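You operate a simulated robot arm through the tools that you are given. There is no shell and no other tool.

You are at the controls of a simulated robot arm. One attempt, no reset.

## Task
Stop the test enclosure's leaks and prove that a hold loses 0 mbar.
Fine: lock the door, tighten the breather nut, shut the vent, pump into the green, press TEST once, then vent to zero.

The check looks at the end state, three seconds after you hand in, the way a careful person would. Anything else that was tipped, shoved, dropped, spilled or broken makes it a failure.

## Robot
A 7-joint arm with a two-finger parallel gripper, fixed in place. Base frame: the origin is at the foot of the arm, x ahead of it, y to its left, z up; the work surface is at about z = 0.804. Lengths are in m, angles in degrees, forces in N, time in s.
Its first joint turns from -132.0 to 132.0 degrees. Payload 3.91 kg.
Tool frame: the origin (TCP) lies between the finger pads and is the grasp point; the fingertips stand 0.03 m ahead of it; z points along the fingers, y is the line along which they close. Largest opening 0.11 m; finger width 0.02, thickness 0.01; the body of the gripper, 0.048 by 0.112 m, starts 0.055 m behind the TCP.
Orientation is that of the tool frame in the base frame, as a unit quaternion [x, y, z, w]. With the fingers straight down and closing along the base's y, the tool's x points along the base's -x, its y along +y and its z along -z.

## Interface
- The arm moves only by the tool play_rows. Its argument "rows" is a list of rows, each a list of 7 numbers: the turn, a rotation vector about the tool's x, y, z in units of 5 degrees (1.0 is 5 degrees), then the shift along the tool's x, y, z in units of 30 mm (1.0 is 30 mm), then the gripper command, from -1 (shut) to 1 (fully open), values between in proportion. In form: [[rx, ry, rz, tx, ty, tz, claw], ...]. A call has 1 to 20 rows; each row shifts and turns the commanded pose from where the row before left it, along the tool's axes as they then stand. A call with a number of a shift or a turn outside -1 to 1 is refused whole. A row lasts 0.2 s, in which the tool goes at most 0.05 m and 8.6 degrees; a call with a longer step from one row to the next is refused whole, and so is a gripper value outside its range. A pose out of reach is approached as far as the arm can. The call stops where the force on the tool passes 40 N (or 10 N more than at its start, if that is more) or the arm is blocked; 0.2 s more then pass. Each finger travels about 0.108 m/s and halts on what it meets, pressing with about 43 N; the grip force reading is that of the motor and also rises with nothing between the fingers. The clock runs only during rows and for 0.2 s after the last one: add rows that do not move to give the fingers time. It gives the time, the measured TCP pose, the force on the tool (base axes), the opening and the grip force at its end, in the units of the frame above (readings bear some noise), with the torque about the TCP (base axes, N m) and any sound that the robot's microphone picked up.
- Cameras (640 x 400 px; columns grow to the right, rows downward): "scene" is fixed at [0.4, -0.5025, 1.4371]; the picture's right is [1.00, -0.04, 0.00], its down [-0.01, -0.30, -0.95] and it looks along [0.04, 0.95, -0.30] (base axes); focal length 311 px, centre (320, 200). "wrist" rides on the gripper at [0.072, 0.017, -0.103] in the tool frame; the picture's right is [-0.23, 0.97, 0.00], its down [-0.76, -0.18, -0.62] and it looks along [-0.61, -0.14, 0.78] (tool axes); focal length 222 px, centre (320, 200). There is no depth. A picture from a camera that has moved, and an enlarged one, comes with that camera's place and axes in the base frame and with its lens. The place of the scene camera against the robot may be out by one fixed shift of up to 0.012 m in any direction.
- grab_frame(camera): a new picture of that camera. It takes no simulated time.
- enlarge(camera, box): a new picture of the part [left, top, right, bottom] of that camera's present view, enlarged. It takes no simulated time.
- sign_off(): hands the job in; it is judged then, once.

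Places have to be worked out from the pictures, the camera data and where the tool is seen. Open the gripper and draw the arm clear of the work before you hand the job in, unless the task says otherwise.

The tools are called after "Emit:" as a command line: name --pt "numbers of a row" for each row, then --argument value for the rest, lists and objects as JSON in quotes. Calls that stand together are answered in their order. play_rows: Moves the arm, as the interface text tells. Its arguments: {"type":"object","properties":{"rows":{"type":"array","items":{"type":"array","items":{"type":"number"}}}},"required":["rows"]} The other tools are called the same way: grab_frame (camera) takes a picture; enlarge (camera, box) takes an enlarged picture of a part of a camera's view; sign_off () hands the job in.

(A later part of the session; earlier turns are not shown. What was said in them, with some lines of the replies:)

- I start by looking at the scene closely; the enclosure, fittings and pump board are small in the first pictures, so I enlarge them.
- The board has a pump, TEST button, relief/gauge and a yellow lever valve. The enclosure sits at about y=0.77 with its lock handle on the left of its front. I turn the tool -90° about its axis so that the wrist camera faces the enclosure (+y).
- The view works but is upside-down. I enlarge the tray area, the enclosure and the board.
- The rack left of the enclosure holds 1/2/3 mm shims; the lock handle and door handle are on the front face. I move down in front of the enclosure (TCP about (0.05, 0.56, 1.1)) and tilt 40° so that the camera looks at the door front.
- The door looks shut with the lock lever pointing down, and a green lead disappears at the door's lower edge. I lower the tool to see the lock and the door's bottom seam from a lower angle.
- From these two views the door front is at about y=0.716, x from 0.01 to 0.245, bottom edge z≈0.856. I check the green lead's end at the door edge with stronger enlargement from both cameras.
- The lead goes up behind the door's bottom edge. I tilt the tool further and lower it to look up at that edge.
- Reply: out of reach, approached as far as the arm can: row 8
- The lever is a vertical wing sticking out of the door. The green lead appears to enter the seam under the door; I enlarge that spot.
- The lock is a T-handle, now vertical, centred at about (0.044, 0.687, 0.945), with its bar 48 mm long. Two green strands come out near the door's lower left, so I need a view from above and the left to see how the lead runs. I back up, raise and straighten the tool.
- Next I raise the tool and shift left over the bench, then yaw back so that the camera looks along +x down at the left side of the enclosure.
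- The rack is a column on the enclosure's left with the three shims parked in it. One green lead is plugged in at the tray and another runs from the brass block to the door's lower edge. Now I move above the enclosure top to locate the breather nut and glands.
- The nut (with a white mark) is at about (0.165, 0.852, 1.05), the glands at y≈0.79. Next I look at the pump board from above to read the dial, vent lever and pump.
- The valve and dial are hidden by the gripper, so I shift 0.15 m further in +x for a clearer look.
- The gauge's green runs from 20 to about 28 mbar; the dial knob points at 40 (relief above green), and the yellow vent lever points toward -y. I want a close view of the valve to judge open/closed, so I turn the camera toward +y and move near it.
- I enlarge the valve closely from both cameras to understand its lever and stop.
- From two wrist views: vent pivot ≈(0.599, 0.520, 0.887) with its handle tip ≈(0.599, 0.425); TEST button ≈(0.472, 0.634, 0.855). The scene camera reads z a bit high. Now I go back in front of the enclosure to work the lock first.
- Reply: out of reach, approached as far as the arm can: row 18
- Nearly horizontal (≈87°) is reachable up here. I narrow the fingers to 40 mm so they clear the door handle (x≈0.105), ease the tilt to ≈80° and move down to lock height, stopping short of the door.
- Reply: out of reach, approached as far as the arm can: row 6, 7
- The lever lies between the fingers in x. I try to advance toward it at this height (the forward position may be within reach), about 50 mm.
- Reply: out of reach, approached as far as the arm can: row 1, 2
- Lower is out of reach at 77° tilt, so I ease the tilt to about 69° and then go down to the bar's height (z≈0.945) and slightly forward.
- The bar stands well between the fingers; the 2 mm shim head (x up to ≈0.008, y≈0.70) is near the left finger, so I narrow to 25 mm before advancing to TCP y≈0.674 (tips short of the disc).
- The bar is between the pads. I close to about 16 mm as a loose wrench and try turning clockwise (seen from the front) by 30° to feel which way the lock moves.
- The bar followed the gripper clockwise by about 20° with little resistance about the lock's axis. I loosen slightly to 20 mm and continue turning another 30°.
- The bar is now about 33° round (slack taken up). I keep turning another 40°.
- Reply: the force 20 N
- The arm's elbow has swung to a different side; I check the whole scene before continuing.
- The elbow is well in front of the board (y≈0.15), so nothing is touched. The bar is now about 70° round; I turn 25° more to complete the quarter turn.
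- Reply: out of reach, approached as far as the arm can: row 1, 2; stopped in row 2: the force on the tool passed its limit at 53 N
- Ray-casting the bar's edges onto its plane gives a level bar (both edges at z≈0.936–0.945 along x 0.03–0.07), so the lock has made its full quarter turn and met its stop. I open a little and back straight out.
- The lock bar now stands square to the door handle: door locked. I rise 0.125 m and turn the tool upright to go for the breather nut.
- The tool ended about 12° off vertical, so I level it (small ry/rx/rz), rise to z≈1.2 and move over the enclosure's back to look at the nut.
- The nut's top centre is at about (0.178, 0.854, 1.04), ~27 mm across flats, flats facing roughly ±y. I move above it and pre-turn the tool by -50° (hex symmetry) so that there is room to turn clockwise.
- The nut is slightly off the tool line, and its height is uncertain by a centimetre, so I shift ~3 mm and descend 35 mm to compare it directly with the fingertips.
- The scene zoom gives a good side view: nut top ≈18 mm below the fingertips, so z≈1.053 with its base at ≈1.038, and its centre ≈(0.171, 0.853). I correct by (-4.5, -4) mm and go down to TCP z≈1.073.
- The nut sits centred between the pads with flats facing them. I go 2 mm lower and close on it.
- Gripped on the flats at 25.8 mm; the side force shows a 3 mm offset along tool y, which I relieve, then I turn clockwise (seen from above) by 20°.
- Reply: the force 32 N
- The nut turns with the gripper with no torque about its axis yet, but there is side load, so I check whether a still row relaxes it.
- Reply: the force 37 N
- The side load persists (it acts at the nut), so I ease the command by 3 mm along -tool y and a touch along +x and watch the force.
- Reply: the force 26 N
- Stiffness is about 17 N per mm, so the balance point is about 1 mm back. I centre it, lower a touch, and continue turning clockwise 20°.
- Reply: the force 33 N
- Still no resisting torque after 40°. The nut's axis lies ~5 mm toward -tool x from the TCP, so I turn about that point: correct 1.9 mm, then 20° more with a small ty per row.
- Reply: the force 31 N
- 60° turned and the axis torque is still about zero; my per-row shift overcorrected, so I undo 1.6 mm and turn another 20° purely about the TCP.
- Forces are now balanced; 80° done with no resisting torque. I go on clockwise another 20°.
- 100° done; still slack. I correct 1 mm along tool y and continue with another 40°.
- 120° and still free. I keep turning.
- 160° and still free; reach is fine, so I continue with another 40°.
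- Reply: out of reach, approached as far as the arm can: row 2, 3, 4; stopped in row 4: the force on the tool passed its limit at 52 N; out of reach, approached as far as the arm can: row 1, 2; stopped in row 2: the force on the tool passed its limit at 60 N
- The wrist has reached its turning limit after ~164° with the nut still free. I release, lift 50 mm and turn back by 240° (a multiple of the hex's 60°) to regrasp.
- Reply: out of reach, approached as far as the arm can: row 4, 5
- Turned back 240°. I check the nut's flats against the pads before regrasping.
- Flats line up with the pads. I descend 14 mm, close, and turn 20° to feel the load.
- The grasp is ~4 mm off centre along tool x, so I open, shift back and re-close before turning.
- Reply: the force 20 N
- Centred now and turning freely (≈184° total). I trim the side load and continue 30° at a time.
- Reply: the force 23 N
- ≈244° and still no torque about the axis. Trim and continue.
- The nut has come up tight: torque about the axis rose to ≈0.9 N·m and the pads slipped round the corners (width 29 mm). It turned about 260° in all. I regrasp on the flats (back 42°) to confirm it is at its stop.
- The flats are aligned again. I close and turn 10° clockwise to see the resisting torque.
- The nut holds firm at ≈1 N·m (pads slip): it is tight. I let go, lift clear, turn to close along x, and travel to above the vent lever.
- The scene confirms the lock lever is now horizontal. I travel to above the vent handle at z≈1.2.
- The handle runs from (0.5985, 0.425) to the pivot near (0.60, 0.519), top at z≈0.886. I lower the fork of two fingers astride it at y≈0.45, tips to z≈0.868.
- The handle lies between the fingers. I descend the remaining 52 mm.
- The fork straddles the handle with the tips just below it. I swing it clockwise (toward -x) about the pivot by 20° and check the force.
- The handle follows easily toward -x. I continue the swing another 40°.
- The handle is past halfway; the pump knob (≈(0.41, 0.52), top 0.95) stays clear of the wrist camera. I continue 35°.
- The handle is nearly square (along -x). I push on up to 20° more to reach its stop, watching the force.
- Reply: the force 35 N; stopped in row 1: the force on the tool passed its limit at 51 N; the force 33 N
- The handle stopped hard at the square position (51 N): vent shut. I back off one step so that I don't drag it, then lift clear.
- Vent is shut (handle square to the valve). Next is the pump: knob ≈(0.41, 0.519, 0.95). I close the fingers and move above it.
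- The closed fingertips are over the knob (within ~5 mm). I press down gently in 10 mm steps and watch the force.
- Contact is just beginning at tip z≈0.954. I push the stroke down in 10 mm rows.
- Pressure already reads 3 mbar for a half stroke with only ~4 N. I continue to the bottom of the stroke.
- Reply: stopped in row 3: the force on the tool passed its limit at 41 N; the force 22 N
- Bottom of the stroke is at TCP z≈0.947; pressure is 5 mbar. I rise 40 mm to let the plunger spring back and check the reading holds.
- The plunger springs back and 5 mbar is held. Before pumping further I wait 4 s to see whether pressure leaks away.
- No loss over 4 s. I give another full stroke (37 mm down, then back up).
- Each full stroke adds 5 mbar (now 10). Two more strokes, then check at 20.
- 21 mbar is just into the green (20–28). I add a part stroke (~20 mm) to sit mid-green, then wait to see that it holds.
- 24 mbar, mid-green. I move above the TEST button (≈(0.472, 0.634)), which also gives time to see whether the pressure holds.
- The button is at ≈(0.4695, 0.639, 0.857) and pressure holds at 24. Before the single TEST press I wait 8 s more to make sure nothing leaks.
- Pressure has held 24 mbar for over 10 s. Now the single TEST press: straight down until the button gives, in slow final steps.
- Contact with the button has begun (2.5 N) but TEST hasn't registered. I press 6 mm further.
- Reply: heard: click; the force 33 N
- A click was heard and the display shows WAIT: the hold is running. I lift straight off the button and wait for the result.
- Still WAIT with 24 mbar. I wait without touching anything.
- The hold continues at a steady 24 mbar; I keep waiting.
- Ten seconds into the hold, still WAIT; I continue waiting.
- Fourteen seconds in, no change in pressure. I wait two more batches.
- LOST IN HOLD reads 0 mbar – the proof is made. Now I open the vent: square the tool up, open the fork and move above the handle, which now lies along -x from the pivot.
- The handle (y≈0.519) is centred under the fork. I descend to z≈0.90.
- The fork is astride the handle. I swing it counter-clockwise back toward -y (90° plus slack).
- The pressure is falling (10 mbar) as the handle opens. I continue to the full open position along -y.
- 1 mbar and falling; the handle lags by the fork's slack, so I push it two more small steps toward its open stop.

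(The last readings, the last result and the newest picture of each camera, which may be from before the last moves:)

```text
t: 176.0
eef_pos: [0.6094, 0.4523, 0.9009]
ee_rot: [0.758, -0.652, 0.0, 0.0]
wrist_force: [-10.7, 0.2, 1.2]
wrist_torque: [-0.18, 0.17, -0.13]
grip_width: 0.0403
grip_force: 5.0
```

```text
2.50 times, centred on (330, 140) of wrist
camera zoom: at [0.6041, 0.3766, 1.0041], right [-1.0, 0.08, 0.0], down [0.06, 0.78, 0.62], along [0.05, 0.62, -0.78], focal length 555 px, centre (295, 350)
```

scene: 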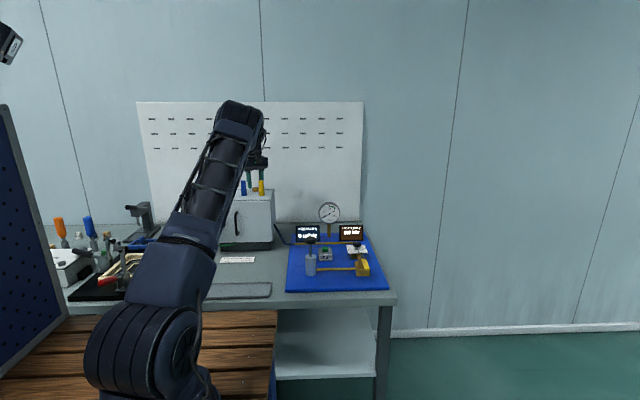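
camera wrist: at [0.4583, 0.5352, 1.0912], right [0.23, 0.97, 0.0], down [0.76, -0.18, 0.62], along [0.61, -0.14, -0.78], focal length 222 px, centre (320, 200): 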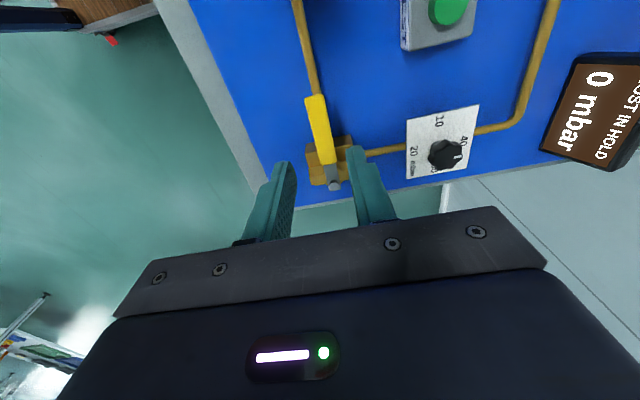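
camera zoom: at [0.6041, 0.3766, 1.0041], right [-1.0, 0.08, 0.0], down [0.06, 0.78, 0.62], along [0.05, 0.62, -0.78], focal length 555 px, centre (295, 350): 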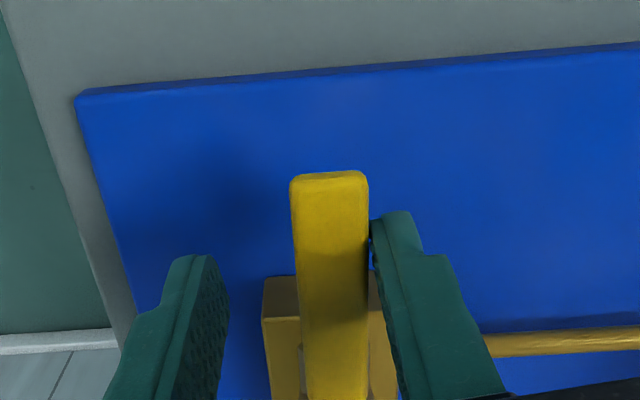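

0 mbar and the handle is against its open stop. I ease back off it, lift straight up and open the gripper once clear.

Emit:
play_rows --pt "0 0 0.7 0 0.17 0 -0.25" --pt "0 0 0 0 0 -0.5 -0.25" --pt "0 0 0 0 0 -0.9 -0.25" --pt "0 0 0 0 0 -0.9 -0.25" --pt "0 0 0 0 0 -0.9 -0.25" --pt "0 0 0 0 0 -0.9 -0.25" --pt "0 0 0 0 0 -0.9 0.3" --pt "0 0 0 0 0 -0.9 1" --pt "0 0 0 0 0 -0.9 1"

Emit:
enlarge --camera "scene" --box '[290, 195, 400, 285]'

Emit:
grab_frame --camera "scene"

```text
t: 178.0
eef_pos: [0.6049, 0.4526, 1.104]
ee_rot: [0.738, -0.675, 0.001, 0.0]
wrist_force: [0.7, 0.2, 0.1]
wrist_torque: [0.01, 0.01, 0.03]
grip_width: 0.11
grip_force: 0.0
```

```text
4.44 times, centred on (345, 240) of scene
camera zoom: at [0.4, -0.5025, 1.4371], right [1.0, -0.04, 0.0], down [-0.01, -0.3, -0.95], along [0.04, 0.95, -0.3], focal length 1383 px, centre (209, 22)
```

zoom: 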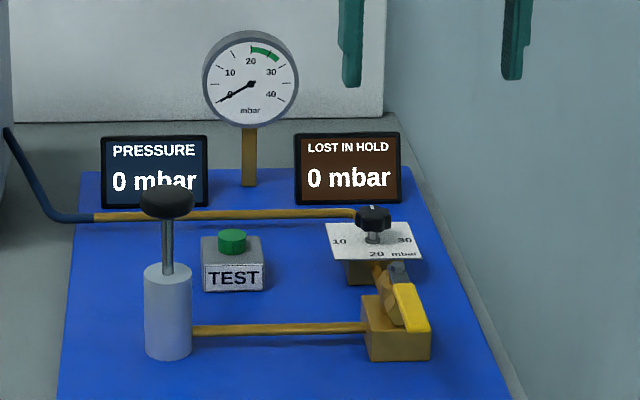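

```text
taken
```

scene: 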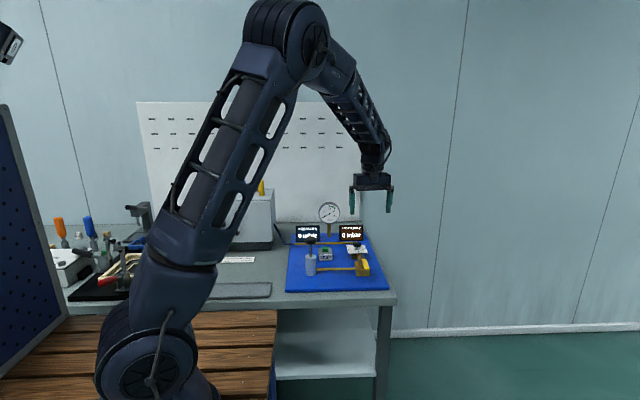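

Pressure 0, loss 0, vent open as found. I withdraw the arm high and clear, near its starting position, and check the enclosure and other items.

Emit:
play_rows --pt "0 0 0 0 0 -0.95 1" --pt "0 0 0 0 0 -0.95 1" --pt "0 0 0 0 0 -0.95 1" --pt "0 0 0 0 0 -0.95 1" --pt "0 0 0 0 0 -0.95 1" --pt "0 0 0 0 0 -0.95 1" --pt "0 0 0 0 0 -0.95 1" --pt "0 0 0 -0.32 0.96 0 1" --pt "0 0 0 -0.32 0.96 0 1" --pt "0 0 0 -0.32 0.96 0 1" --pt "0 0 0 -0.32 0.96 0 1" --pt "0 0 0 -0.32 0.96 0 1" --pt "0 0 0 -0.32 0.96 0 1" --pt "0 0 0 -0.32 0.96 0 1" --pt "0 0 0 -0.32 0.96 0 1" --pt "0 0 0 -0.32 0.96 0 1" --pt "0 0 0 -0.32 0.96 0 1" --pt "0 0 0 -0.32 0.96 0 1" --pt "0 0 0 -0.32 0.96 0 1"

Emit:
grab_frame --camera "scene"

Emit:
grab_frame --camera "wrist"

Emit:
enlarge --camera "scene" --box '[190, 160, 400, 300]'

```text
t: 182.0
eef_pos: [0.2528, 0.535, 1.3036]
ee_rot: [0.737, -0.676, 0.001, 0.0]
wrist_force: [1.0, -0.1, -0.2]
wrist_torque: [0.01, 0.02, 0.01]
grip_width: 0.1102
grip_force: 0.0
```

```text
taken
```

scene: 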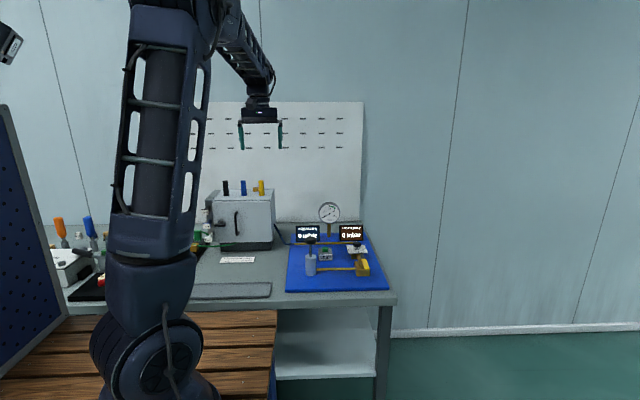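

```text
taken
camera wrist: at [0.2418, 0.4597, 1.4071], right [-0.99, 0.14, 0.0], down [0.11, 0.77, 0.62], along [0.09, 0.62, -0.78], focal length 222 px, centre (320, 200)
```

wrist: 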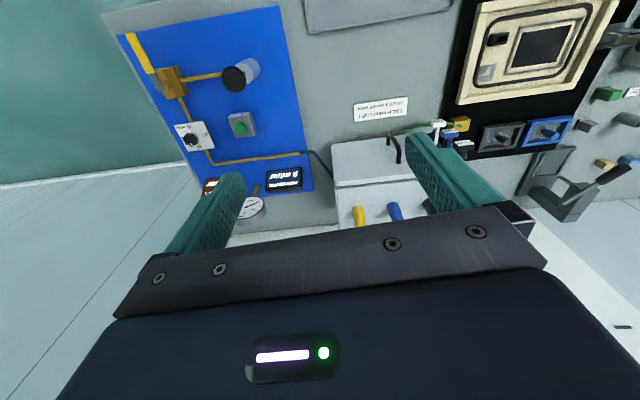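

```text
2.86 times, centred on (295, 230) of scene
camera zoom: at [0.4, -0.5025, 1.4371], right [1.0, -0.04, 0.0], down [-0.01, -0.3, -0.95], along [0.04, 0.95, -0.3], focal length 889 px, centre (391, 114)
```

zoom: 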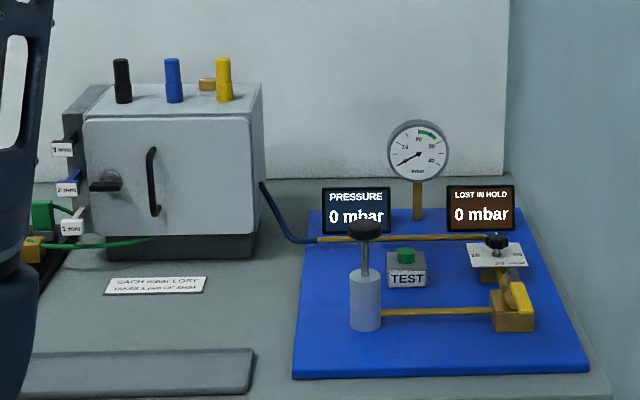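

Everything is in place. The lock is across and the nut is tight. The display shows 0 mbar lost and 0 mbar pressure, with the vent open. Shims, leads and glands are as they were, and the arm is clear with the gripper open. I hand in.

Emit:
sign_off

```text
The job is handed in.
```

The enclosure's leaks are stopped, and a single TEST hold at 24 mbar lost 0 mbar. I've handed the job in.

- **Door:** the lock handle is turned a quarter turn clockwise, from vertical to horizontal, as far as it goes.
- **Breather nut:** it took about 260° clockwise to come up tight. It then held at roughly 1 N·m, with the gripper slipping on it.
- **Pressure test:** with the vent shut I pumped to 24 mbar, inside the green band. It held there for over 10 seconds, so I pressed TEST once. The display went to WAIT and then read 0 mbar lost.
- **Vent:** I opened it again afterwards, and the pressure reads 0 mbar.

The shims weren't needed and are still in their rack. In the last camera view nothing else had been moved, and the arm is drawn clear with the gripper open.
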